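You operate a simulated robot arm through the tools that you are given. There is no shell and no other tool.

You run a simulated robot arm. Do the job below in one go: nothing can be reset, and whatever is moved stays where it is left.

TASK
Slot in the door sensor, switch the tester on, trip it once with the orange door, then press RESET.
Fine: one press of RESET; it ends switched on, door shut, showing READY.

It is judged by the outcome, as a careful person would: the job done as asked, and still so three seconds after it is handed in. It fails if anything else is knocked over, pushed out of place, dropped, spilled or broken.

THE ROBOT
A 7-joint arm with a two-finger parallel gripper, fixed in place. Base frame: the origin is at the foot of the arm, x ahead of it, y to its left, z up. Readings come in mm, degrees, newtons and seconds.
With the tool pointing down near the work surface it reaches from about 420 to 900 mm from the base axis. Its first joint turns from -143.0 to 143.0 degrees. Payload 3 kg.
The TCP is the grasp point between the finger pads, 30 mm short of the fingertips. In the tool frame z runs along the fingers and y along their closing line. Largest opening 94 mm; finger width 28, thickness 10; the body of the gripper, 50 by 96 mm, starts 55 mm behind the TCP.
Orientation is that of the tool frame in the base frame, as a unit quaternion [w, x, y, z]. With the fingers straight down and closing along the base's y, the tool's x points along the base's -x, its y along +y and its z along -z.

THE INTERFACE
- The arm moves only by the tool nudge_tool. Its argument "motion" is a list that holds one entry, the list of rows, each a list of 7 numbers: the turn, a rotation vector about the base's x, y, z in degrees, then the shift along the base's x, y, z in mm, then the opening, from 0 (shut) to 1 (fully open). In form: [[[rx, ry, rz, dx, dy, dz, gripper], ...]]. A call has 1 to 20 rows; each row shifts and turns the commanded pose from where the row before left it. A row lasts 0.2 s, in which the tool goes at most 50 mm and 8.6 degrees; a call with a longer step from one row to the next is refused whole, and so is a gripper value outside its range. A pose out of reach is approached as far as the arm can. The call stops where the force on the tool passes 60 N (or 10 N more than at its start, if that is more) or the arm is blocked; 0.2 s more then pass. The fingers move at their own pace (about 72 mm/s each) and stop on an object; they squeeze with about 35 N. The grip force told is the motor's: it shows also when the fingers shut on nothing. Time passes only in rows, and 0.2 s behind the last, so rows that do not move let the fingers close. The reply holds the time, the measured pose of the TCP, the force on the tool along the base axes, the opening and the grip force, in the units named above and with some noise, with the torque about the TCP (base axes, N m) and any sound that the robot's microphone picked up.
- Cameras (640 x 400 px; columns grow to the right, rows downward): "scene" is fixed at [49.4, 648.4, 1615.6]; the picture's right is [-0.64, -0.77, 0.00], its down [-0.39, 0.32, -0.87] and it looks along [0.67, -0.55, -0.50] (base axes); focal length 327 px, centre (320, 200). "wrist" rides on the gripper at [76, 14, -102] in the tool frame; the picture's right is [-0.18, 0.98, 0.00], its down [-0.75, -0.14, -0.64] and it looks along [-0.63, -0.12, 0.77] (tool axes); focal length 243 px, centre (320, 200). There is no depth. A picture from a camera that has moved, and an enlarged one, comes with that camera's place and axes in the base frame and with its lens.
- grab_frame(camera): a new picture of that camera. The clock stands still meanwhile.
- zoom(camera, box): a new picture of the part [left, top, right, bottom] of that camera's present view, enlarged. The clock stands still meanwhile.
- job_done(): hands the job in; it is judged then, once.

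Nothing tells you positions but the pictures and the camera data. Unless the task says otherwise, let go and move clear before handing in.

The tools are called after "Call:" as name(argument=value, ...) on one line, values as JSON. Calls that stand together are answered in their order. nudge_tool: Moves the arm, as the interface text tells. Its arguments: {"type":"object","properties":{"motion":{"type":"array","items":{"type":"array","items":{"type":"array","items":{"type":"number"}}}}},"required":["motion"]} The other tools are called the same way: grab_frame (camera) takes a picture; zoom (camera, box) takes an enlarged picture of a part of a camera's view; job_done () hands the job in.

At the start:

```text
t: 0.0
ee_pos: [416.5, 169.4, 1286.2]
tcp_rot: [0.0, 0.0, 1.0, 0.0]
ft_force: [0.4, -0.2, -0.9]
torque: [0.02, -0.01, -0.04]
grip_width: 94.0
grasp_force: 0.1
```

scene: 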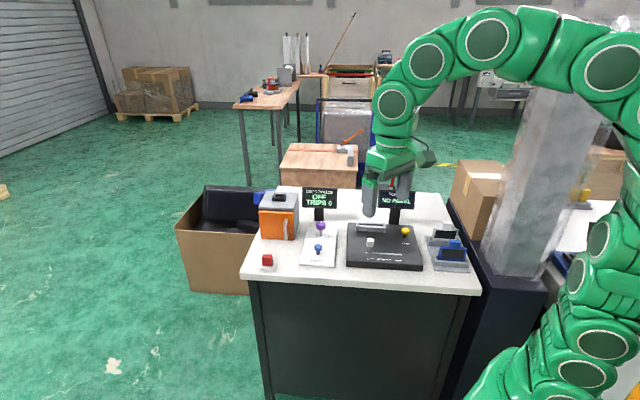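
wrist: 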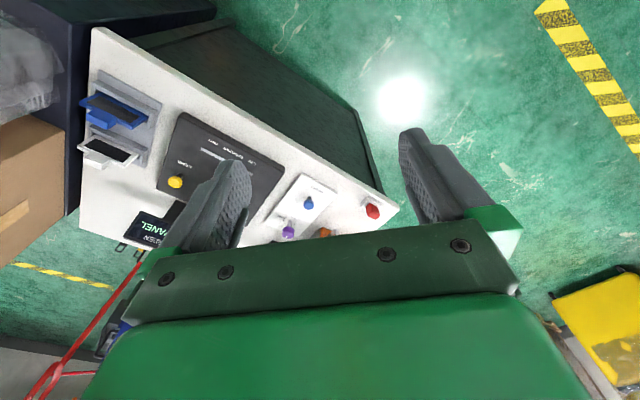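

I see a bench with a tester box with an orange door, a display reading OFF / TRIPS 0, a small panel with levers, a red button, and a dark panel with another display. I'll zoom in to identify everything before moving.

Call:
zoom(camera="scene", box=[240, 180, 360, 280])

Call:
zoom(camera="scene", box=[340, 180, 480, 280])

Call:
zoom(camera="wrist", box=[60, 60, 420, 260])

```text
4.00 times, centred on (300, 230) of scene
camera zoom: at [49.4, 648.4, 1615.6], right [-0.64, -0.77, 0.0], down [-0.39, 0.32, -0.87], along [0.67, -0.55, -0.5], focal length 1308 px, centre (400, 80)
```

zoom: 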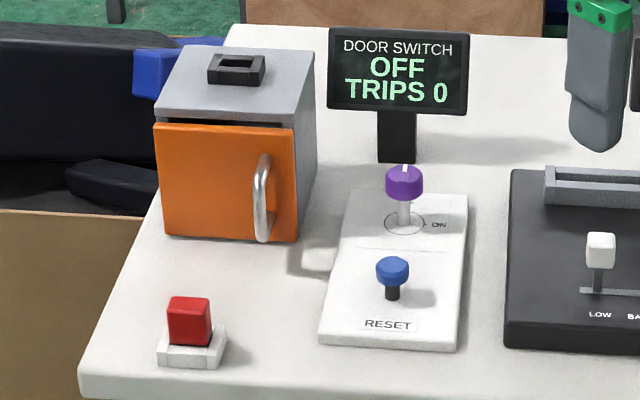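

```text
4.00 times, centred on (410, 230) of scene
camera zoom: at [49.4, 648.4, 1615.6], right [-0.64, -0.77, 0.0], down [-0.39, 0.32, -0.87], along [0.67, -0.55, -0.5], focal length 1308 px, centre (-40, 80)
```

zoom: 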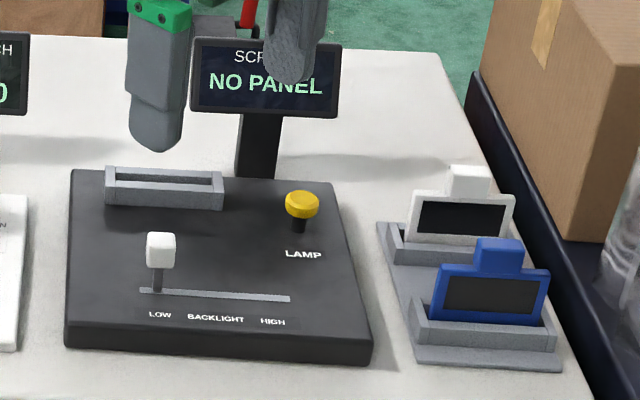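

```text
1.78 times, centred on (240, 160) of wrist
camera zoom: at [339.7, 183.0, 1388.0], right [0.18, 0.98, 0.0], down [0.75, -0.14, 0.64], along [0.63, -0.12, -0.77], focal length 431 px, centre (462, 271)
```

zoom: 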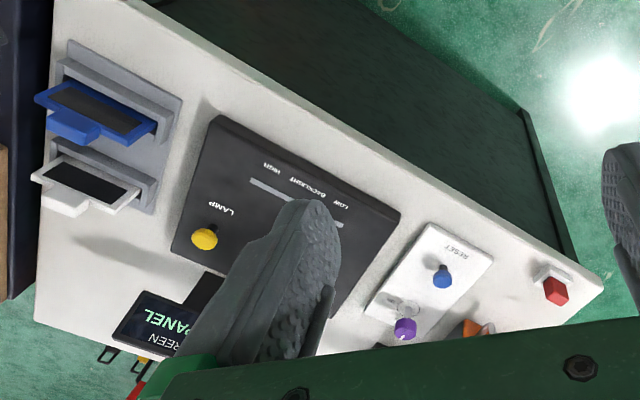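

The red block in the white holder (front-left of the bench) looks like the loose sensor, and the black slot on top of the grey box looks like its seat. There's also a blue item behind the box, so I'll tilt the wrist to get a better view before deciding.

Call:
nudge_tool(motion=[[[0, -8, 0, 0, 0, 0, 1], [0, -8, 0, 0, 0, 0, 1], [0, -8, 0, 0, 0, 0, 1], [0, -8, 0, 0, 0, 0, 1], [0, 0, 0, 0, 0, 0, 1]]])

Call:
grab_frame(camera="wrist")

Call:
grab_frame(camera="scene")

```text
t: 1.2
ee_pos: [406.4, 189.0, 1285.2]
tcp_rot: [0.235, -0.009, 0.968, 0.085]
ft_force: [-0.4, -0.8, 0.4]
torque: [0.05, -0.01, -0.03]
grip_width: 94.0
grasp_force: 0.0
```

```text
taken
camera wrist: at [291.2, 187.0, 1340.5], right [0.11, 0.96, 0.24], down [0.39, -0.27, 0.88], along [0.92, 0.0, -0.4], focal length 243 px, centre (320, 200)
```

wrist: 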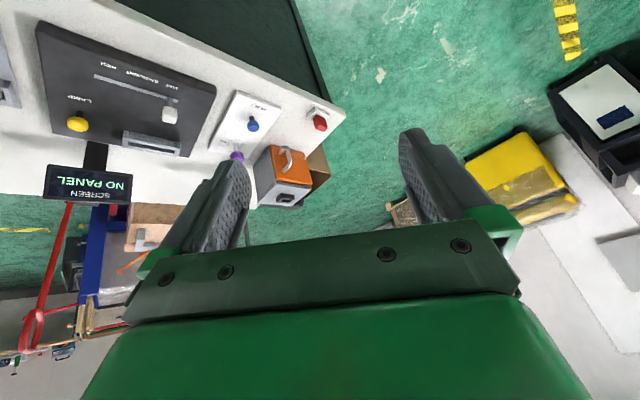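

```text
taken
```

scene: 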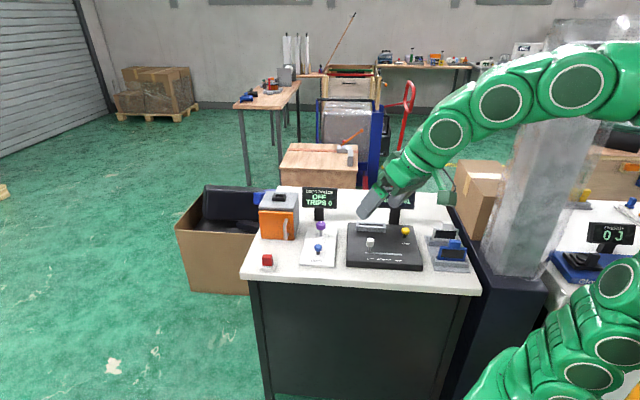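

Call:
zoom(camera="wrist", box=[190, 80, 350, 220])

Call:
zoom(camera="scene", box=[240, 180, 320, 245])

```text
2.86 times, centred on (270, 150) of wrist
camera zoom: at [291.2, 187.0, 1340.5], right [0.11, 0.96, 0.24], down [0.39, -0.27, 0.88], along [0.92, 0.0, -0.4], focal length 693 px, centre (463, 343)
```

zoom: 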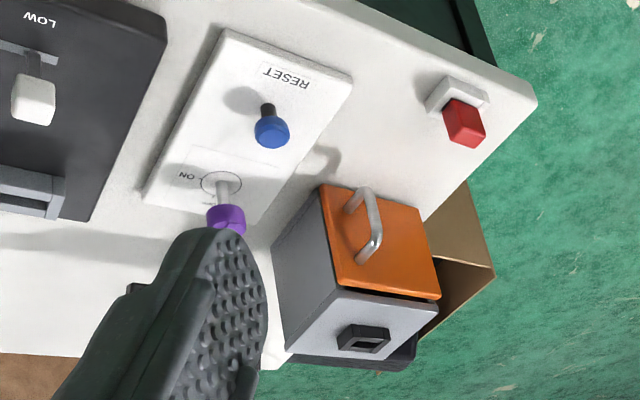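

```text
6.15 times, centred on (280, 212) of scene
camera zoom: at [49.4, 648.4, 1615.6], right [-0.64, -0.77, 0.0], down [-0.39, 0.32, -0.87], along [0.67, -0.55, -0.5], focal length 2012 px, centre (566, 123)
```

zoom: 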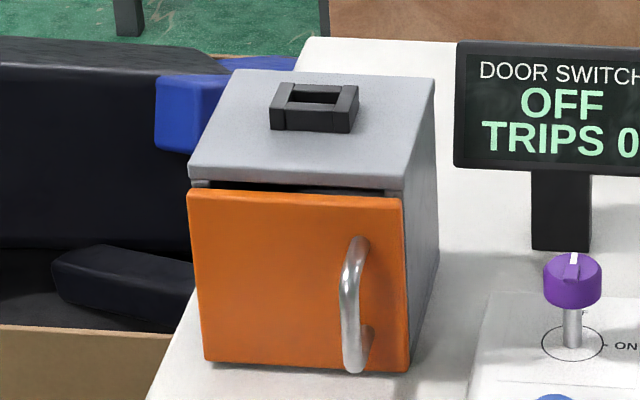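

The red block at about (810, 244, 896) is the sensor. The socket on the box top is at about (962, 88, 1014), the RESET button at (745, 80, 910), and the purple knob sits behind RESET. I'll straighten the tool and move in for closer views.

Call:
nudge_tool(motion=[[[0, 8, 0, 30, 5, -22, 1], [0, 8, 0, 30, 5, -22, 1], [0, 8, 0, 30, 5, -22, 1], [0, 8, 0, 30, 5, -22, 1], [0, 0, 0, 30, 5, -22, 1], [0, 0, 0, 33.5, 5.6, -26.2, 1], [0, 0, 0, 0, 0, 0, 1], [0, 0, 0, 0, 0, 0, 1]]])

Call:
grab_frame(camera="wrist")

Call:
grab_frame(camera="scene")

```text
t: 3.0
ee_pos: [600.1, 201.2, 1149.0]
tcp_rot: [-0.001, 0.0, 1.0, 0.001]
ft_force: [-0.8, -0.5, 0.0]
torque: [0.04, 0.0, -0.03]
grip_width: 93.9
grasp_force: 0.1
```

```text
taken
camera wrist: at [523.4, 215.0, 1251.1], right [0.18, 0.98, 0.0], down [0.75, -0.14, 0.64], along [0.63, -0.12, -0.77], focal length 243 px, centre (320, 200)
```

wrist: 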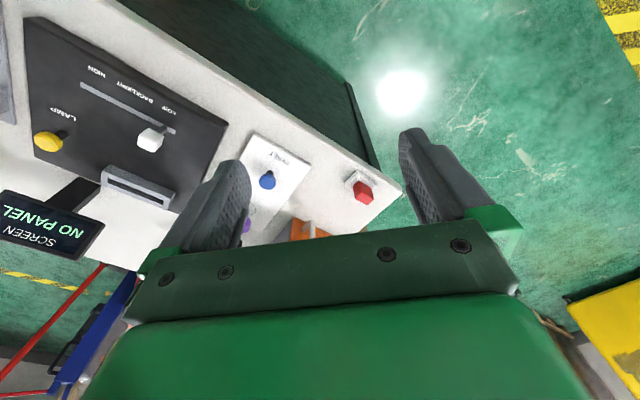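

```text
taken
```

scene: 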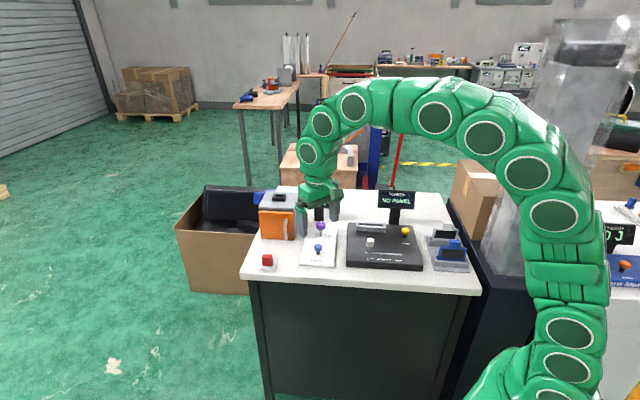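

Call:
nudge_tool(motion=[[[0, 0, -5.4, 37.5, -14, 0, 1], [0, 0, -5.4, 37.5, -14, 0, 1], [0, 0, -5.4, 37.5, -14, 0, 1], [0, 0, -5.4, 37.5, -14, 0, 1], [0, 0, -5.4, 37.5, -14, 0, 1], [0, 0, -5.4, 37.5, -14, 0, 1], [0, 0, -5.4, 37.5, -14, 0, 1], [0, 0, -5.4, 37.5, -14, 0, 1], [0, 0, 0, 0, 0, 0, 1], [0, 0, 0, 0, 0, 0, 1]]])

Call:
grab_frame(camera="wrist")

Call:
grab_frame(camera="scene")

```text
t: 5.2
ee_pos: [834.2, 85.8, 1079.3]
tcp_rot: [0.0, 0.369, 0.93, 0.0]
ft_force: [0.4, 0.3, -0.6]
torque: [0.01, 0.0, 0.02]
grip_width: 94.0
grasp_force: 0.0
out of reach, approached as far as the arm can: row 6, 7, 8
```

```text
taken
camera wrist: at [787.8, 147.9, 1181.3], right [0.81, 0.59, 0.0], down [0.45, -0.62, 0.64], along [0.38, -0.52, -0.77], focal length 243 px, centre (320, 200)
```

wrist: 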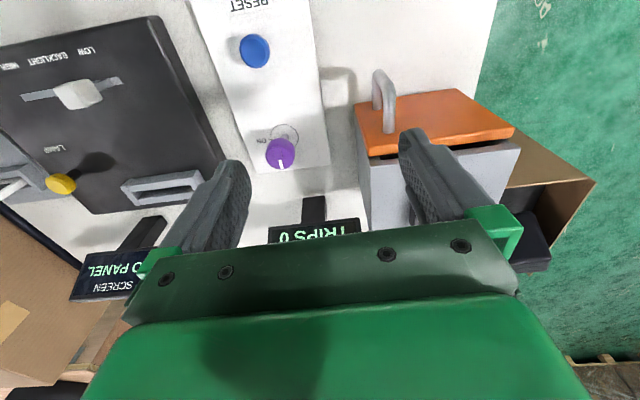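

```text
taken
```

scene: 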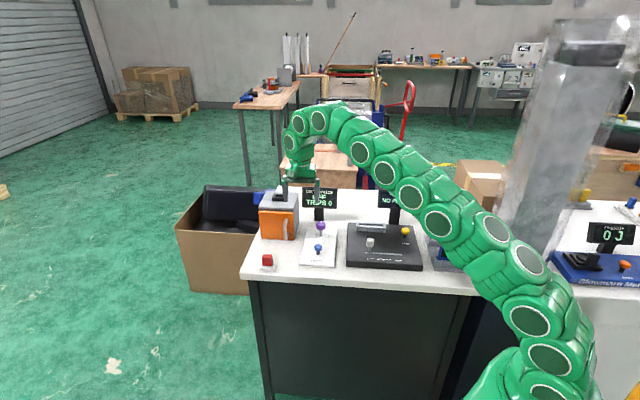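

Pointing straight down, the arm runs out of reach at about 838 mm at this height, so inserting the sensor into the box-top socket will need a tilted hand. Next I'll look closely at the red sensor in its holder.

Call:
nudge_tool(motion=[[[0, 0, 0, -23, 37, -8, 1], [0, 0, 0, -23, 37, -8, 1], [0, 0, 0, -23, 37, -8, 1], [0, 0, 0, -23, 37, -8, 1], [0, 0, 0, -23, 37, -8, 1], [0, 0, 0, -24, 39, -10, 1], [0, 0, 0, 0, 0, -38, 1], [0, 0, 0, 0, 0, -38, 1], [0, 0, 0, 0, 0, -20, 1], [0, 0, 0, 0, 0, 0, 1]]])

Call:
grab_frame(camera="wrist")

Call:
grab_frame(camera="scene")

```text
t: 7.4
ee_pos: [691.7, 310.8, 935.0]
tcp_rot: [0.0, 0.368, 0.93, 0.0]
ft_force: [-0.3, 0.2, -0.8]
torque: [0.0, -0.05, -0.01]
grip_width: 94.0
grasp_force: 0.1
```

```text
taken
camera wrist: at [646.3, 372.3, 1036.0], right [0.81, 0.59, 0.0], down [0.45, -0.62, 0.64], along [0.38, -0.52, -0.77], focal length 243 px, centre (320, 200)
```

wrist: 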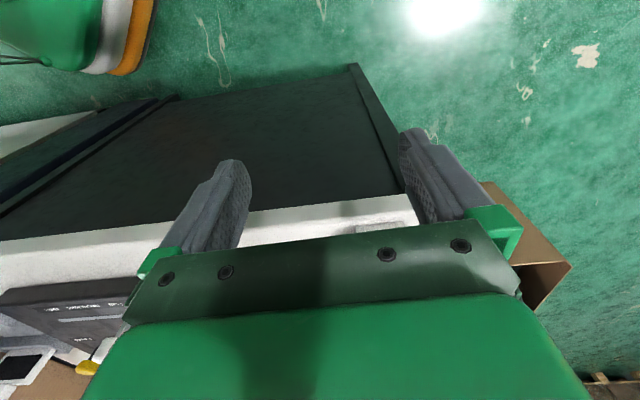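

```text
taken
```

scene: 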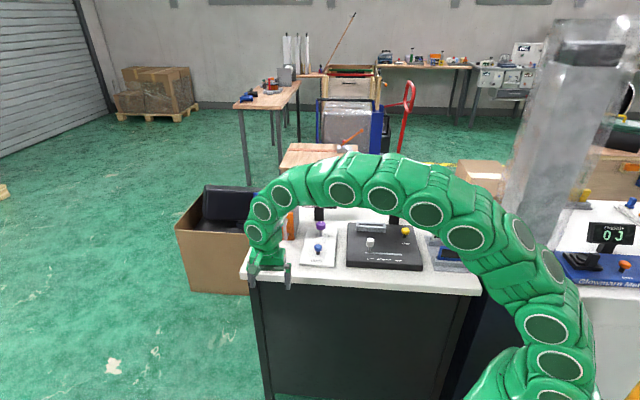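

Call:
nudge_tool(motion=[[[0, 0, 0, 0, 0, 40, 1], [0, 0, 0, 15, 0, 30, 1], [0, 0, 0, 35, 0, 0, 1], [0, 0, 0, 15, 0, 0, 1], [0, 0, 0, 0, 0, 0, 1]]])

Call:
grab_frame(camera="wrist")

```text
t: 8.6
ee_pos: [758.3, 310.2, 1003.1]
tcp_rot: [0.001, 0.367, 0.93, 0.0]
ft_force: [-0.1, -0.5, -0.5]
torque: [0.02, -0.02, -0.04]
grip_width: 94.1
grasp_force: 0.1
```

```text
taken
camera wrist: at [712.0, 371.7, 1105.4], right [0.81, 0.59, 0.0], down [0.45, -0.62, 0.64], along [0.38, -0.52, -0.77], focal length 243 px, centre (320, 200)
```

wrist: 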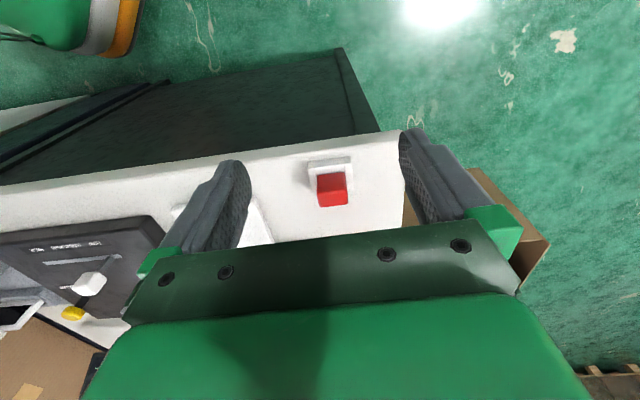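

Call:
zoom(camera="wrist", box=[250, 120, 410, 240])

Call:
zoom(camera="scene", box=[240, 240, 300, 280])

```text
3.33 times, centred on (330, 180) of wrist
camera zoom: at [712.0, 371.7, 1105.4], right [0.81, 0.59, 0.0], down [0.45, -0.62, 0.64], along [0.38, -0.52, -0.77], focal length 809 px, centre (287, 267)
```

zoom: 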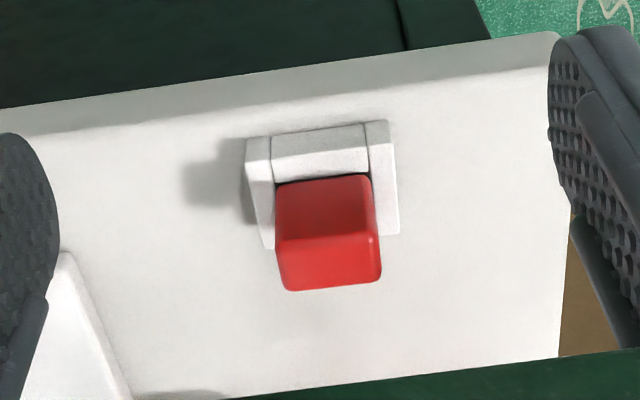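

```text
10.00 times, centred on (270, 260) of scene
camera zoom: at [49.4, 648.4, 1615.6], right [-0.64, -0.77, 0.0], down [-0.39, 0.32, -0.87], along [0.67, -0.55, -0.5], focal length 3269 px, centre (820, -400)
```

zoom: 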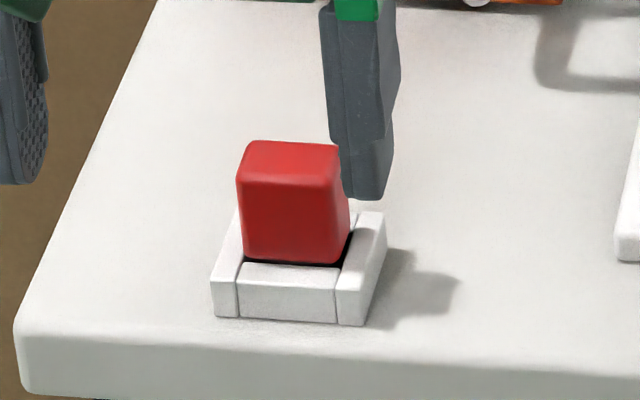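

The block is about 35 mm wide and 22 mm thick, with its wide axis at roughly 43° in the base frame. I plan to grip it across the thin faces with a tilted hand, so I'll yaw the tool to suit and check the arm can do it.

Call:
nudge_tool(motion=[[[0, 0, -7.78, -5, 0, 2, 1], [0, 0, -7.78, -5, 0, 2, 1], [0, 0, -7.78, -5, 0, 2, 1], [0, 0, -7.78, -5, 0, 2, 1], [0, 0, -7.78, 0, 0, 0, 1], [0, 0, -7.78, 0, 0, 0, 1], [0, 0, -7.78, 0, 0, 0, 1], [0, 0, -7.78, 0, 0, 0, 1], [0, 0, -7.78, 0, 0, 0, 1], [0, 0, -7.78, 0, 0, 0, 1], [0, 0, -7.78, 0, 0, 0, 1], [0, 0, -7.78, 0, 0, 0, 1], [0, 0, 0, 0, 0, 0, 1]]])

Call:
grab_frame(camera="wrist")

Call:
grab_frame(camera="scene")

```text
t: 11.4
ee_pos: [739.8, 309.2, 1012.0]
tcp_rot: [0.001, 0.93, 0.369, 0.001]
ft_force: [0.0, 0.0, -1.2]
torque: [0.0, 0.03, 0.0]
grip_width: 94.0
grasp_force: 0.1
```

```text
taken
camera wrist: at [803.7, 351.0, 1113.0], right [0.54, -0.84, 0.0], down [-0.64, -0.41, 0.64], along [-0.54, -0.35, -0.77], focal length 243 px, centre (320, 200)
```

wrist: 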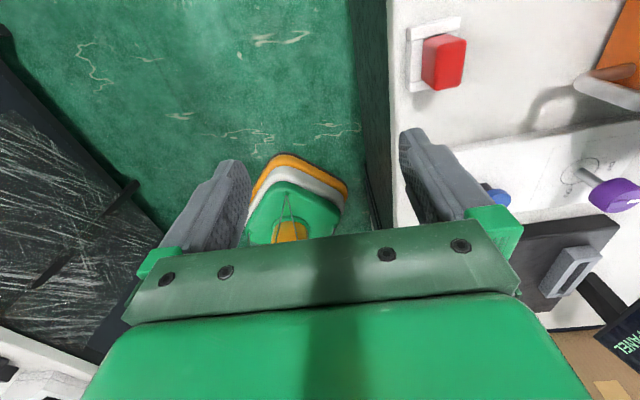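

```text
taken
```

scene: 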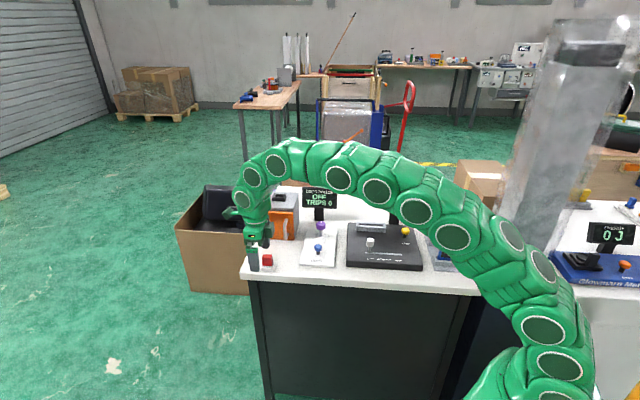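

The yaw worked. Now I'll tilt the hand about 55° outward toward (0.73, 0.69), which also puts the camera above the fingers, and hover near the block.

Call:
nudge_tool(motion=[[[5.39, -5.74, 0, 7.1, -14.9, 0, 1], [5.39, -5.74, 0, 7.1, -14.9, 0, 1], [5.39, -5.74, 0, 7.1, -14.9, 0, 1], [5.39, -5.74, 0, 7.1, -14.9, -8, 1], [5.39, -5.74, 0, 7.1, -14.9, -10, 1], [5.39, -5.74, 0, 7.1, -14.9, -10, 1], [5.39, -5.74, 0, 7.4, -14.6, -10, 1], [0, 0, 0, 0, 0, 0, 1], [0, 0, 0, 0, 0, 0, 1]]])

Call:
grab_frame(camera="wrist")

Call:
grab_frame(camera="scene")

```text
t: 13.4
ee_pos: [789.7, 203.8, 972.2]
tcp_rot: [-0.17, 0.823, 0.328, 0.431]
ft_force: [-0.2, -0.4, 0.0]
torque: [-0.01, 0.01, 0.01]
grip_width: 93.8
grasp_force: 0.0
```

```text
taken
camera wrist: at [768.7, 166.5, 1092.8], right [0.6, -0.79, -0.15], down [-0.79, -0.55, -0.25], along [0.12, 0.27, -0.96], focal length 243 px, centre (320, 200)
```

wrist: 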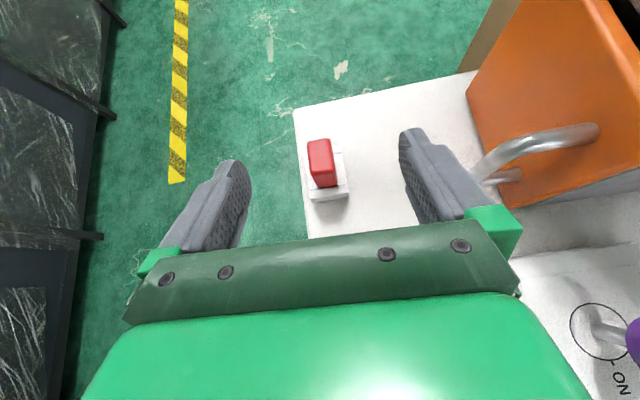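

```text
taken
```

scene: 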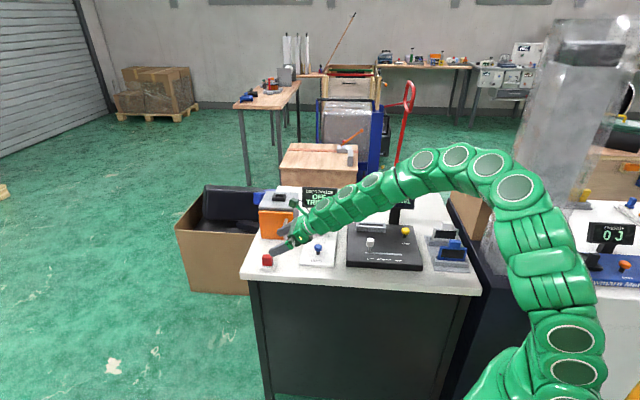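

The camera now looks down over the fingertips, which is a very useful view. Before grasping I'll check that this posture reaches the socket and get a close look at it.

Call:
nudge_tool(motion=[[[0, 0, 0, 0, 0, 45, 1], [0, 0, 0, 0, 0, 45, 1], [0, 0, 0, 0, 0, 28, 1], [0, 0, 0, 25, -31, 0, 1], [0, 0, 0, 25, -31, 0, 1], [0, 0, 0, 25, -31, 0, 1], [0, 0, 0, 25, -31, 0, 1], [0, 0, 0, 28, -34, 0, 1], [0, 0, 0, 0, 0, 0, 1], [0, 0, 0, 0, 0, 0, 1]]])

Call:
grab_frame(camera="wrist")

Call:
grab_frame(camera="scene")

```text
t: 15.6
ee_pos: [917.4, 46.5, 1091.0]
tcp_rot: [-0.169, 0.824, 0.328, 0.43]
ft_force: [0.5, 0.5, 0.0]
torque: [-0.01, -0.02, 0.01]
grip_width: 93.9
grasp_force: 0.0
```

```text
taken
camera wrist: at [896.0, 8.3, 1210.4], right [0.6, -0.79, -0.15], down [-0.79, -0.55, -0.25], along [0.12, 0.27, -0.96], focal length 243 px, centre (320, 200)
```

wrist: 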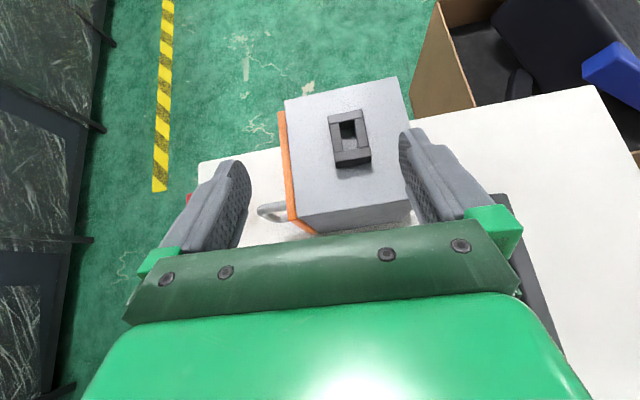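

```text
taken
```

scene: 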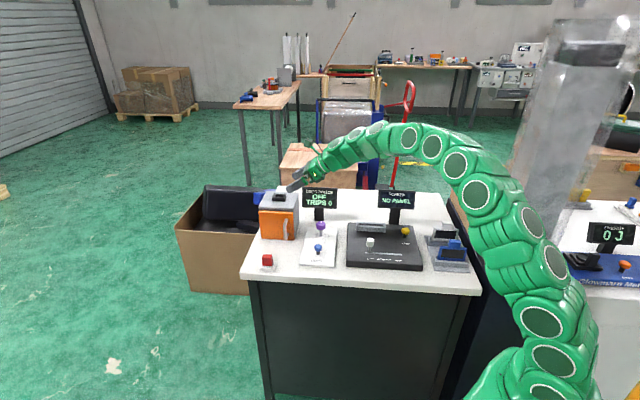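

Call:
zoom(camera="wrist", box=[270, 70, 430, 190])

Call:
zoom(camera="scene", box=[250, 180, 330, 245])

```text
3.33 times, centred on (350, 130) of wrist
camera zoom: at [896.0, 8.3, 1210.4], right [0.6, -0.79, -0.15], down [-0.79, -0.55, -0.25], along [0.12, 0.27, -0.96], focal length 809 px, centre (220, 433)
```

zoom: 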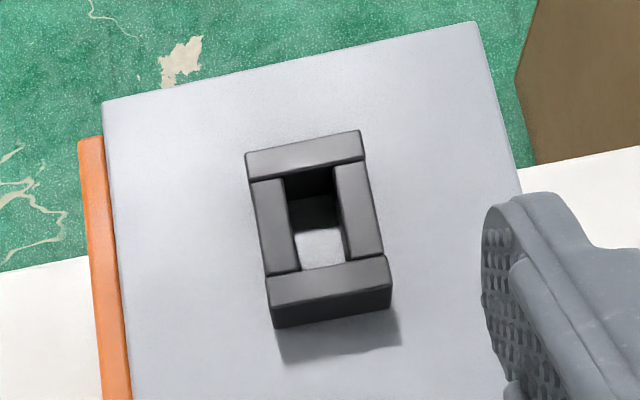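

```text
6.15 times, centred on (290, 212) of scene
camera zoom: at [49.4, 648.4, 1615.6], right [-0.64, -0.77, 0.0], down [-0.39, 0.32, -0.87], along [0.67, -0.55, -0.5], focal length 2012 px, centre (505, 123)
```

zoom: 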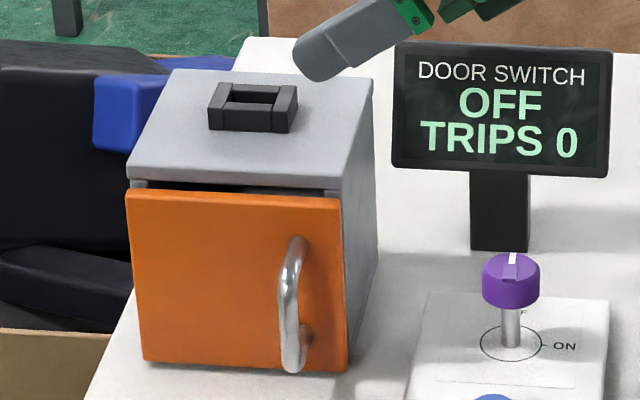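

The socket centre is at about (984, 78, 1010), its long axis at about 45°, matching the block's orientation in the holder. I'll check that the arm reaches that spot in this posture.

Call:
nudge_tool(motion=[[[0, 0, 0, 33, 16, -8, 1], [0, 0, 0, 33, 16, -8, 1], [0, 0, 0, 0, 0, 0, 1], [0, 0, 0, 0, 0, 0, 1]]])

Call:
zoom(camera="wrist", box=[240, 110, 400, 230])

Call:
zoom(camera="scene", box=[250, 150, 350, 220])

```text
t: 16.6
ee_pos: [983.6, 81.2, 1075.1]
tcp_rot: [-0.169, 0.824, 0.328, 0.43]
ft_force: [0.4, -0.5, -0.3]
torque: [0.02, -0.02, 0.02]
grip_width: 94.0
grasp_force: 0.0
```

```text
3.33 times, centred on (320, 170) of wrist
camera zoom: at [962.5, 42.7, 1195.1], right [0.6, -0.79, -0.15], down [-0.79, -0.55, -0.25], along [0.12, 0.27, -0.96], focal length 809 px, centre (320, 300)
```

zoom: 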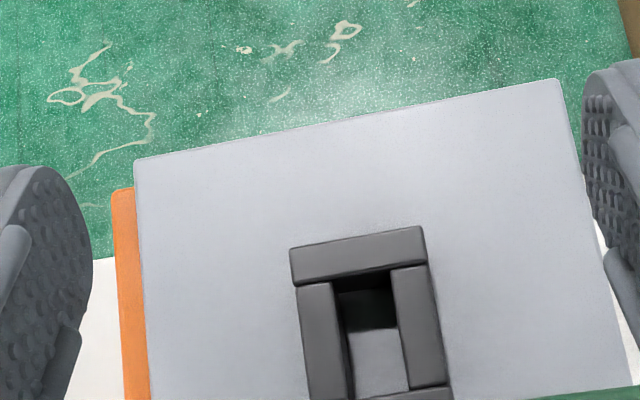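

```text
5.71 times, centred on (300, 185) of scene
camera zoom: at [49.4, 648.4, 1615.6], right [-0.64, -0.77, 0.0], down [-0.39, 0.32, -0.87], along [0.67, -0.55, -0.5], focal length 1868 px, centre (434, 286)
```

zoom: 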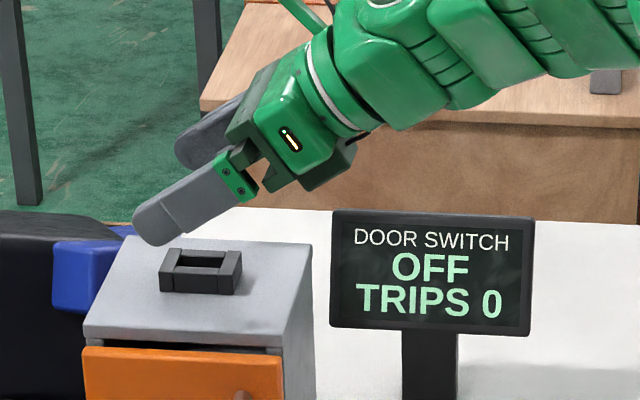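

Reach is confirmed, and the socket hole centre is at about (985, 79, 1010) with yaw of about 44.5°. I'll go back over the sensor block for a precise look.

Call:
nudge_tool(motion=[[[0, 0, 0, -32, 20, 15, 1], [0, 0, 0, -32, 20, 0, 1], [0, 0, 0, -32, 20, 0, 1], [0, 0, 0, -32, 21, -15, 1], [0, 0, 0, -32, 21, -30, 1], [0, 0, 0, -34, 21, -30, 1], [0, 0, 0, 0, 0, -35, 1], [0, 0, 0, 0, 0, -28, 1], [0, 0, 0, 0, 0, 0, 1], [0, 0, 0, 0, 0, 0, 1]]])

Call:
zoom(camera="wrist", box=[240, 100, 400, 220])

```text
t: 18.8
ee_pos: [789.8, 204.9, 951.7]
tcp_rot: [-0.17, 0.824, 0.328, 0.43]
ft_force: [-1.3, 0.4, -0.3]
torque: [-0.01, 0.04, 0.03]
grip_width: 94.0
grasp_force: 0.0
```

```text
3.33 times, centred on (320, 160) of wrist
camera zoom: at [768.6, 166.2, 1072.4], right [0.6, -0.79, -0.15], down [-0.79, -0.55, -0.25], along [0.12, 0.27, -0.96], focal length 809 px, centre (320, 333)
```

zoom: 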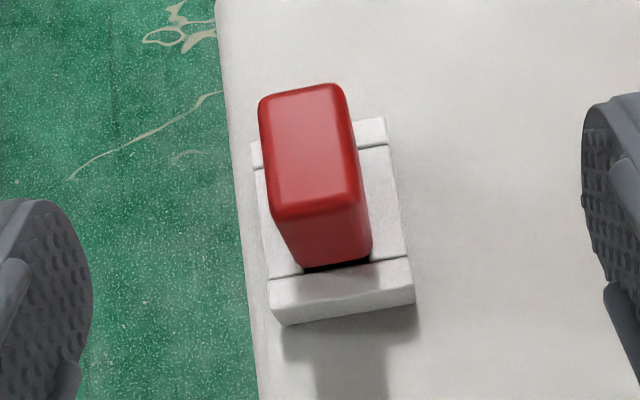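

The block's top centre is at about (821.5, 242, 906), roughly 31 × 19 mm, with yaw of about 44°. I'll move over it with the fingers astride, check the alignment, then go down.

Call:
nudge_tool(motion=[[[0, 0, 0, 12, 15, 0, 1], [0, 0, 0, 12.2, 15.1, 0, 1], [0, 0, 0, 0, 0, -20, 1], [0, 0, 0, 0, 0, 0, 1]]])

Call:
zoom(camera="wrist", box=[240, 120, 400, 240])

Call:
zoom(camera="scene", box=[240, 230, 320, 280])

```text
t: 19.8
ee_pos: [815.0, 232.8, 933.6]
tcp_rot: [-0.17, 0.824, 0.328, 0.431]
ft_force: [0.8, -0.3, 1.1]
torque: [-0.04, 0.0, 0.03]
grip_width: 94.2
grasp_force: 0.2
```

```text
3.33 times, centred on (320, 180) of wrist
camera zoom: at [793.7, 194.1, 1053.7], right [0.6, -0.79, -0.15], down [-0.79, -0.55, -0.25], along [0.12, 0.27, -0.96], focal length 809 px, centre (320, 267)
```

zoom: 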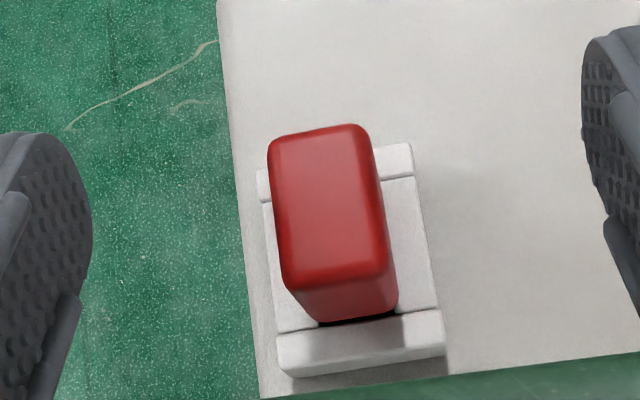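

```text
8.00 times, centred on (280, 255) of scene
camera zoom: at [49.4, 648.4, 1615.6], right [-0.64, -0.77, 0.0], down [-0.39, 0.32, -0.87], along [0.67, -0.55, -0.5], focal length 2615 px, centre (640, -240)
```

zoom: 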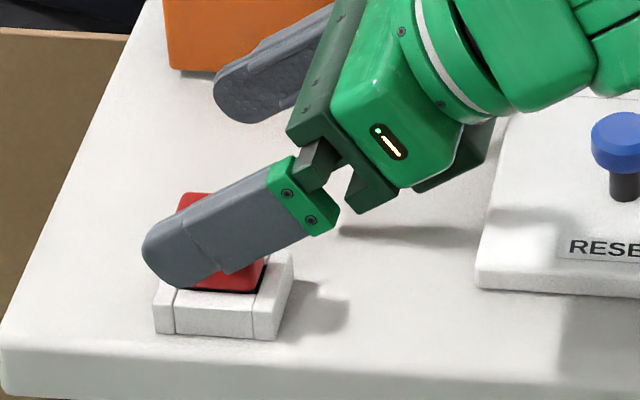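

Call:
nudge_tool(motion=[[[0, 0, 0, -0.5, 1, -10, 1], [0, 0, 0, 0, 0, -10, 1], [0, 0, 0, 0, 0, -7.5, 1], [0, 0, 0, 0, 0, 0, 1], [0, 0, 0, 0, 0, 0, 1]]])

Call:
zoom(camera="wrist", box=[240, 120, 400, 240])

Call:
zoom(camera="scene", box=[240, 230, 320, 280])

```text
t: 21.0
ee_pos: [813.7, 234.6, 905.9]
tcp_rot: [-0.17, 0.824, 0.329, 0.429]
ft_force: [-0.6, -0.1, 0.6]
torque: [-0.02, 0.02, -0.01]
grip_width: 94.1
grasp_force: 0.1
```

```text
3.33 times, centred on (320, 180) of wrist
camera zoom: at [792.5, 195.6, 1025.7], right [0.6, -0.79, -0.15], down [-0.79, -0.55, -0.25], along [0.12, 0.27, -0.96], focal length 809 px, centre (320, 267)
```

zoom: 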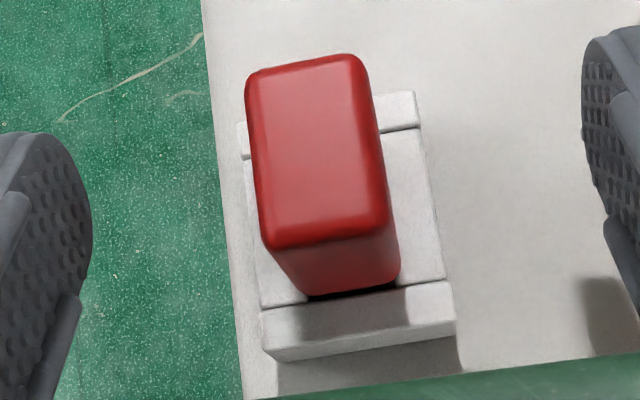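

```text
8.00 times, centred on (280, 255) of scene
camera zoom: at [49.4, 648.4, 1615.6], right [-0.64, -0.77, 0.0], down [-0.39, 0.32, -0.87], along [0.67, -0.55, -0.5], focal length 2615 px, centre (640, -240)
```

zoom: 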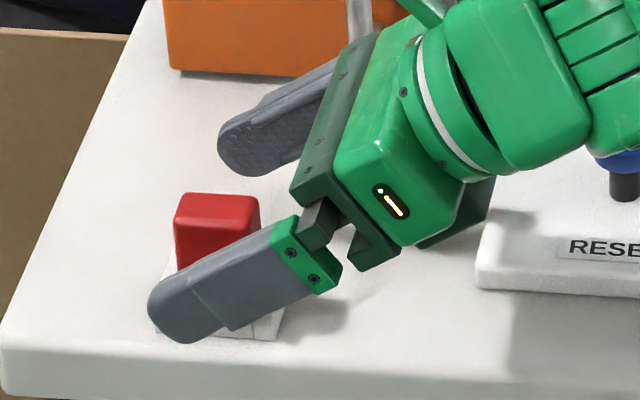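

The block is centred between the fingers. The fingertips look close to holder-wall height, so I'll raise 6 mm and then close gently.

Call:
nudge_tool(motion=[[[0, 0, 0, 0, 0, 6, 1], [0, 0, 0, 0, 0, 0, 0.45], [0, 0, 0, 0, 0, 0, 0.3], [0, 0, 0, 0, 0, 0, 0], [0, 0, 0, 0, 0, 0, 0], [0, 0, 0, 0, 0, 0, 0]]])

Call:
zoom(camera="wrist", box=[240, 120, 400, 240])

Call:
zoom(camera="scene", box=[240, 230, 320, 280])

```text
t: 22.4
ee_pos: [812.7, 233.9, 910.8]
tcp_rot: [-0.17, 0.824, 0.328, 0.43]
ft_force: [0.8, -0.1, 0.9]
torque: [0.0, -0.03, -0.04]
grip_width: 21.1
grasp_force: 34.9
```

```text
3.33 times, centred on (320, 180) of wrist
camera zoom: at [792.3, 195.9, 1031.6], right [0.6, -0.79, -0.15], down [-0.79, -0.55, -0.25], along [0.12, 0.27, -0.96], focal length 809 px, centre (320, 267)
```

zoom: 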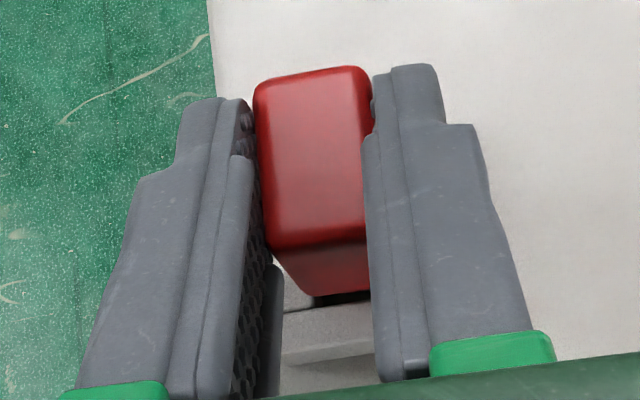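

```text
8.00 times, centred on (280, 255) of scene
camera zoom: at [49.4, 648.4, 1615.6], right [-0.64, -0.77, 0.0], down [-0.39, 0.32, -0.87], along [0.67, -0.55, -0.5], focal length 2615 px, centre (640, -240)
```

zoom: 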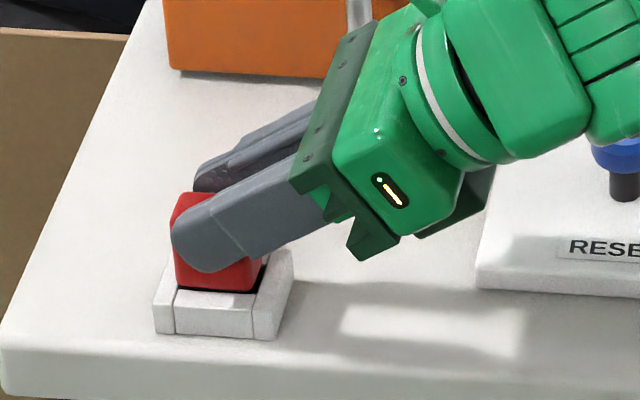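

The block is gripped at 21 mm with full grip force. Now I'll lift straight up slowly.

Call:
nudge_tool(motion=[[[0, 0, 0, 0, 0, 5, 0], [0, 0, 0, 0, 0, 5, 0], [0, 0, 0, 0, 0, 10, 0], [0, 0, 0, 0, 0, 15, 0], [0, 0, 0, 0, 0, 20, 0], [0, 0, 0, 0, 0, 25, 0], [0, 0, 0, 0, 0, 25, 0], [0, 0, 0, 0, 0, 0, 0]]])

Call:
grab_frame(camera="wrist")

Call:
zoom(camera="scene", box=[230, 210, 330, 280])

```text
t: 24.2
ee_pos: [812.0, 233.5, 1015.3]
tcp_rot: [-0.169, 0.823, 0.328, 0.431]
ft_force: [-0.3, 0.7, 0.4]
torque: [0.0, 0.01, 0.02]
grip_width: 20.9
grasp_force: 35.1
```

```text
taken
camera wrist: at [790.9, 195.1, 1136.1], right [0.6, -0.79, -0.15], down [-0.79, -0.55, -0.25], along [0.12, 0.27, -0.96], focal length 243 px, centre (320, 200)
```

wrist: 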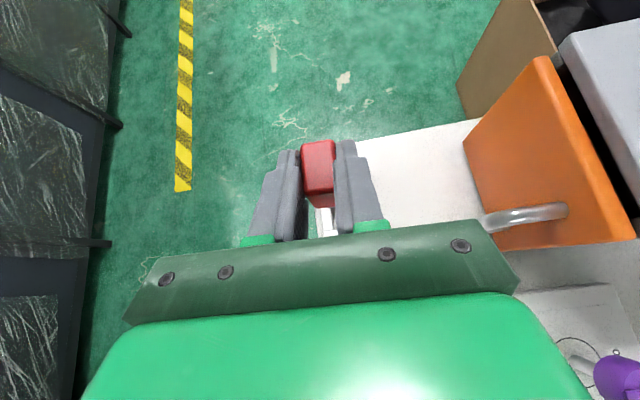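

```text
5.71 times, centred on (280, 245) of scene
camera zoom: at [49.4, 648.4, 1615.6], right [-0.64, -0.77, 0.0], down [-0.39, 0.32, -0.87], along [0.67, -0.55, -0.5], focal length 1868 px, centre (549, -57)
```

zoom: 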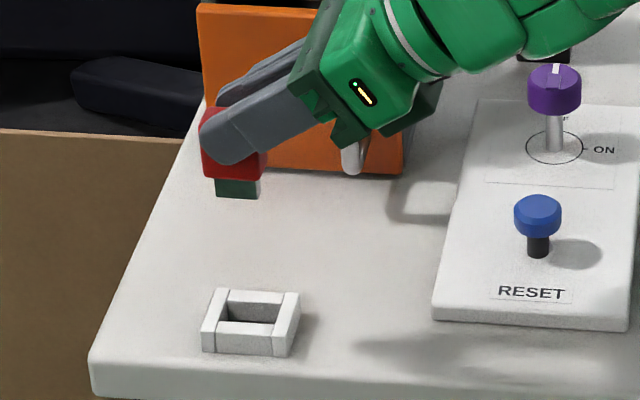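

Call:
zoom(camera="scene", box=[255, 220, 305, 255])

Call:
zoom(camera="wrist", box=[270, 120, 370, 220])

```text
11.43 times, centred on (280, 238) of scene
camera zoom: at [49.4, 648.4, 1615.6], right [-0.64, -0.77, 0.0], down [-0.39, 0.32, -0.87], along [0.67, -0.55, -0.5], focal length 3736 px, centre (777, -229)
```

zoom: 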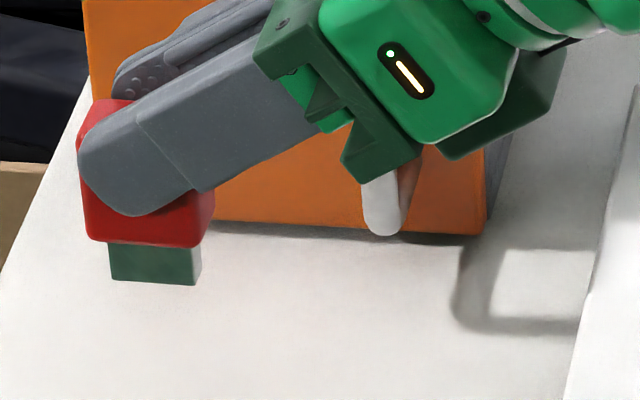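

```text
4.00 times, centred on (320, 170) of wrist
camera zoom: at [790.9, 195.1, 1136.1], right [0.6, -0.79, -0.15], down [-0.79, -0.55, -0.25], along [0.12, 0.27, -0.96], focal length 970 px, centre (320, 320)
```

zoom: 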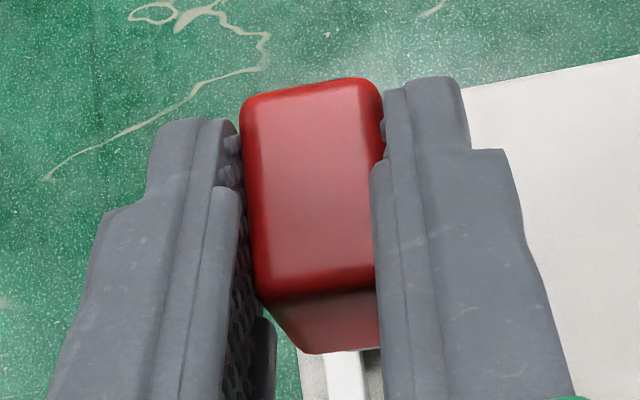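

The sensor has a narrower green plug (about 13 mm deep) beneath the red body, so it fits the socket. I'll carry it up and across to hover above the socket.

Call:
nudge_tool(motion=[[[0, 0, 0, 0, 0, 35, 0], [0, 0, 0, 0, 0, 35, 0], [0, 0, 0, 0, 0, 25, 0], [0, 0, 0.3, 27, -27, 0, 0], [0, 0, 0.3, 27, -27, 0, 0], [0, 0, 0.3, 27, -27, 0, 0], [0, 0, 0, 27, -27, 0, 0], [0, 0, 0, 27, -27, 0, 0], [0, 0, 0, 29, -27, 0, 0], [0, 0, 0, 0, 0, -15, 0], [0, 0, 0, 0, 0, -10, 0], [0, 0, 0, 0, 0, 0, 0], [0, 0, 0, 0, 0, 0, 0]]])

Call:
zoom(camera="wrist", box=[240, 110, 400, 230])

Call:
zoom(camera="scene", box=[250, 165, 310, 215])

```text
t: 27.0
ee_pos: [976.6, 70.4, 1088.0]
tcp_rot: [-0.173, 0.821, 0.334, 0.43]
ft_force: [0.0, 0.5, -1.3]
torque: [0.02, -0.02, -0.02]
grip_width: 21.1
grasp_force: 35.1
```

```text
3.33 times, centred on (320, 170) of wrist
camera zoom: at [957.5, 32.6, 1206.4], right [0.61, -0.78, -0.15], down [-0.78, -0.57, -0.25], along [0.11, 0.27, -0.96], focal length 809 px, centre (320, 300)
```

zoom: 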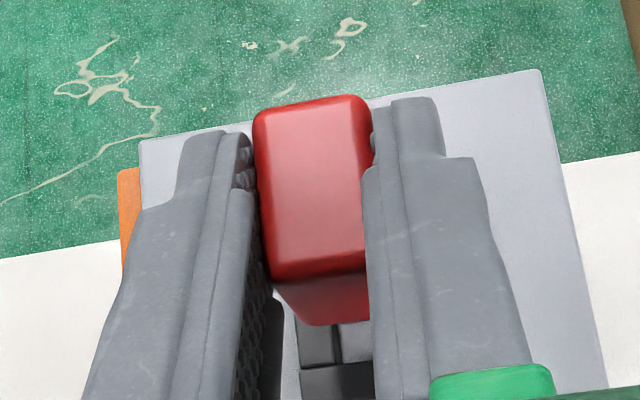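

```text
8.00 times, centred on (280, 190) of scene
camera zoom: at [49.4, 648.4, 1615.6], right [-0.64, -0.77, 0.0], down [-0.39, 0.32, -0.87], along [0.67, -0.55, -0.5], focal length 2615 px, centre (640, 280)
```

zoom: 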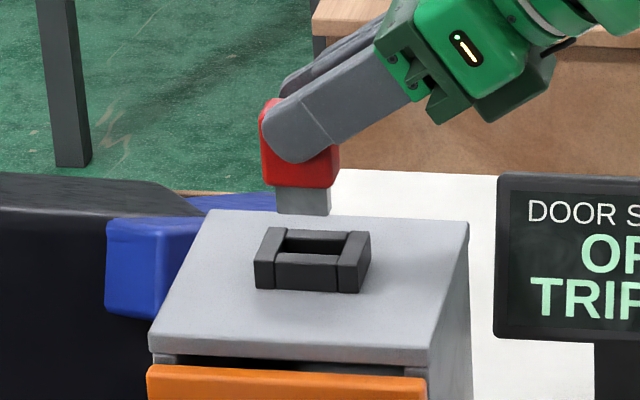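

The block sits nearly over the socket. I'll drop to just above it, apply a small correction, and check from both cameras.

Call:
nudge_tool(motion=[[[0, 0, 0, -1.6, -0.4, -8, 0], [0, 0, 0, 0, 0, -8, 0], [0, 0, 0, 0, 0, -4, 0], [0, 0, 0, 0, 0, 0, 0], [0, 0, 0, 0, 0, 0, 0]]])

Call:
zoom(camera="wrist", box=[260, 130, 380, 230])

Call:
zoom(camera="scene", box=[260, 170, 300, 205])

```text
t: 28.2
ee_pos: [976.2, 70.3, 1066.1]
tcp_rot: [-0.173, 0.821, 0.335, 0.428]
ft_force: [0.6, 0.1, -1.1]
torque: [-0.02, 0.01, 0.01]
grip_width: 21.1
grasp_force: 35.1
```

```text
4.00 times, centred on (320, 180) of wrist
camera zoom: at [955.5, 31.8, 1186.9], right [0.61, -0.78, -0.15], down [-0.78, -0.57, -0.25], along [0.11, 0.27, -0.96], focal length 970 px, centre (320, 280)
```

zoom: 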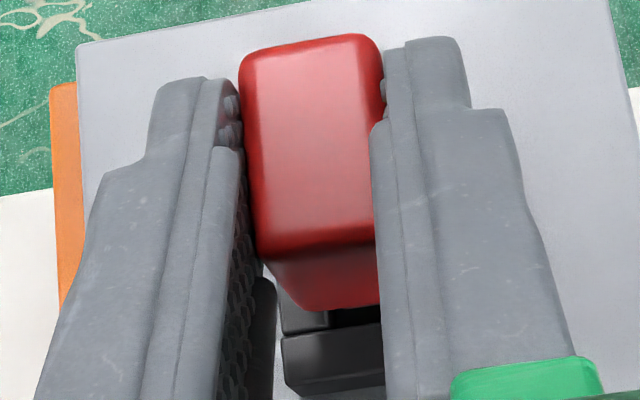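

```text
11.43 times, centred on (280, 188) of scene
camera zoom: at [49.4, 648.4, 1615.6], right [-0.64, -0.77, 0.0], down [-0.39, 0.32, -0.87], along [0.67, -0.55, -0.5], focal length 3736 px, centre (777, 343)
```

zoom: 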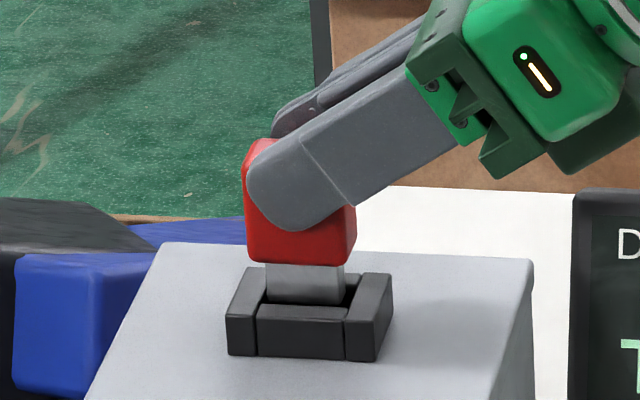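

Both cameras show the plug over the hole to within about a millimetre. I'll nudge forward slightly and descend in small steps, watching the force.

Call:
nudge_tool(motion=[[[0, 0, 0, 0.6, 0.6, 0, 0], [0, 0, 0, 0, 0, -2, 0], [0, 0, 0, 0, 0, -2, 0], [0, 0, 0, 0, 0, -2, 0], [0, 0, 0, 0, 0, -1, 0], [0, 0, 0, 0, 0, 0, 0]]])

Call:
zoom(camera="scene", box=[260, 170, 300, 205])

Call:
zoom(camera="wrist", box=[260, 130, 380, 230])

```text
t: 29.6
ee_pos: [975.9, 72.9, 1059.2]
tcp_rot: [-0.173, 0.821, 0.335, 0.428]
ft_force: [0.0, 0.0, -0.3]
torque: [0.03, 0.03, -0.03]
grip_width: 20.9
grasp_force: 35.0
```

```text
11.43 times, centred on (280, 188) of scene
camera zoom: at [49.4, 648.4, 1615.6], right [-0.64, -0.77, 0.0], down [-0.39, 0.32, -0.87], along [0.67, -0.55, -0.5], focal length 3736 px, centre (777, 343)
```

zoom: 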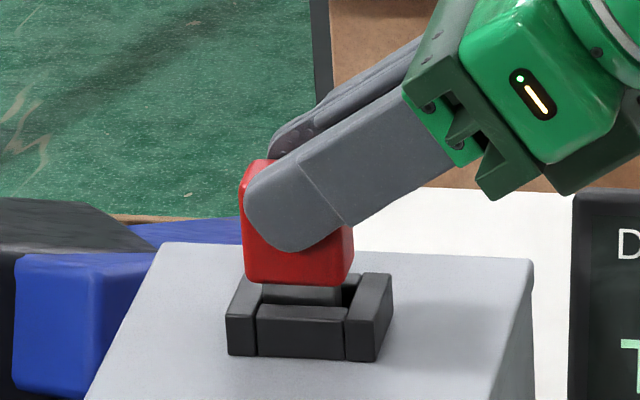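

```text
4.00 times, centred on (320, 180) of wrist
camera zoom: at [955.7, 33.4, 1179.7], right [0.61, -0.78, -0.15], down [-0.78, -0.57, -0.25], along [0.11, 0.27, -0.96], focal length 970 px, centre (320, 280)
```

zoom: 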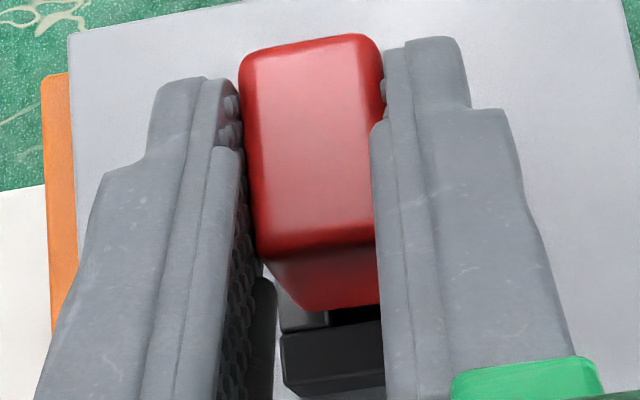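

The plug is entering the hole with no contact force, so I'll continue down.

Call:
nudge_tool(motion=[[[0, 0, 0, -0.4, -0.4, -1.5, 0], [0, 0, 0, 0, 0, -1.5, 0], [0, 0, 0, 0, 0, -1.5, 0], [0, 0, 0, 0, 0, -1.5, 0], [0, 0, 0, 0, 0, 0, 0]]])

Call:
zoom(camera="scene", box=[260, 170, 300, 205])

```text
t: 30.8
ee_pos: [974.4, 71.5, 1051.9]
tcp_rot: [-0.172, 0.821, 0.335, 0.428]
ft_force: [0.3, 0.0, -0.4]
torque: [0.02, -0.01, 0.01]
grip_width: 21.2
grasp_force: 35.1
```

```text
11.43 times, centred on (280, 188) of scene
camera zoom: at [49.4, 648.4, 1615.6], right [-0.64, -0.77, 0.0], down [-0.39, 0.32, -0.87], along [0.67, -0.55, -0.5], focal length 3736 px, centre (777, 343)
```

zoom: 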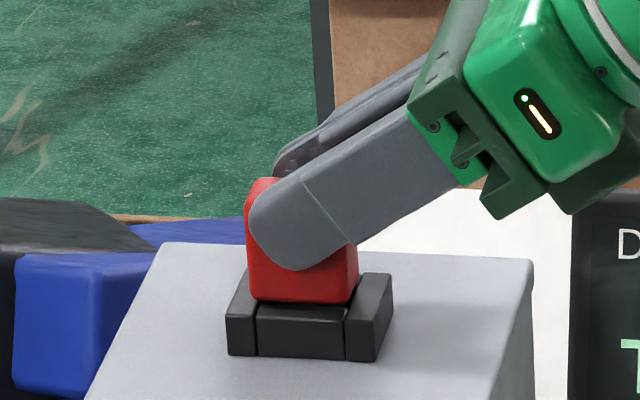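

Call:
nudge_tool(motion=[[[0, 0, 0, 0, 0, -1, 0], [0, 0, 0, 0, 0, -1, 0], [0, 0, 0, 0, 0, -1, 0], [0, 0, 0, 0, 0, 0, 0]]])

Call:
zoom(camera="scene", box=[260, 170, 300, 205])

```text
t: 31.8
ee_pos: [975.6, 72.1, 1053.0]
tcp_rot: [-0.173, 0.82, 0.335, 0.431]
ft_force: [-2.1, -1.4, 25.1]
torque: [0.19, -0.12, -0.03]
grip_width: 21.1
grasp_force: 34.6
```

```text
11.43 times, centred on (280, 188) of scene
camera zoom: at [49.4, 648.4, 1615.6], right [-0.64, -0.77, 0.0], down [-0.39, 0.32, -0.87], along [0.67, -0.55, -0.5], focal length 3736 px, centre (777, 343)
```

zoom: 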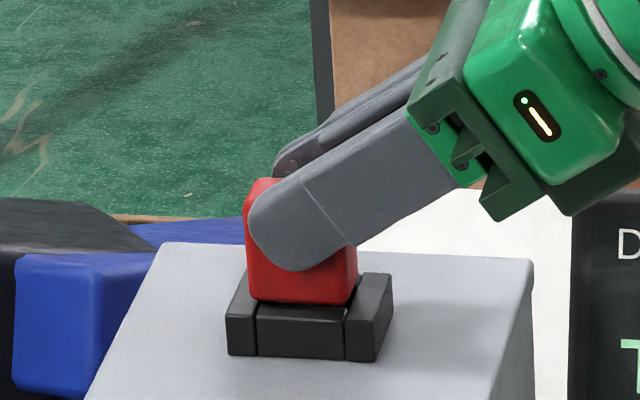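

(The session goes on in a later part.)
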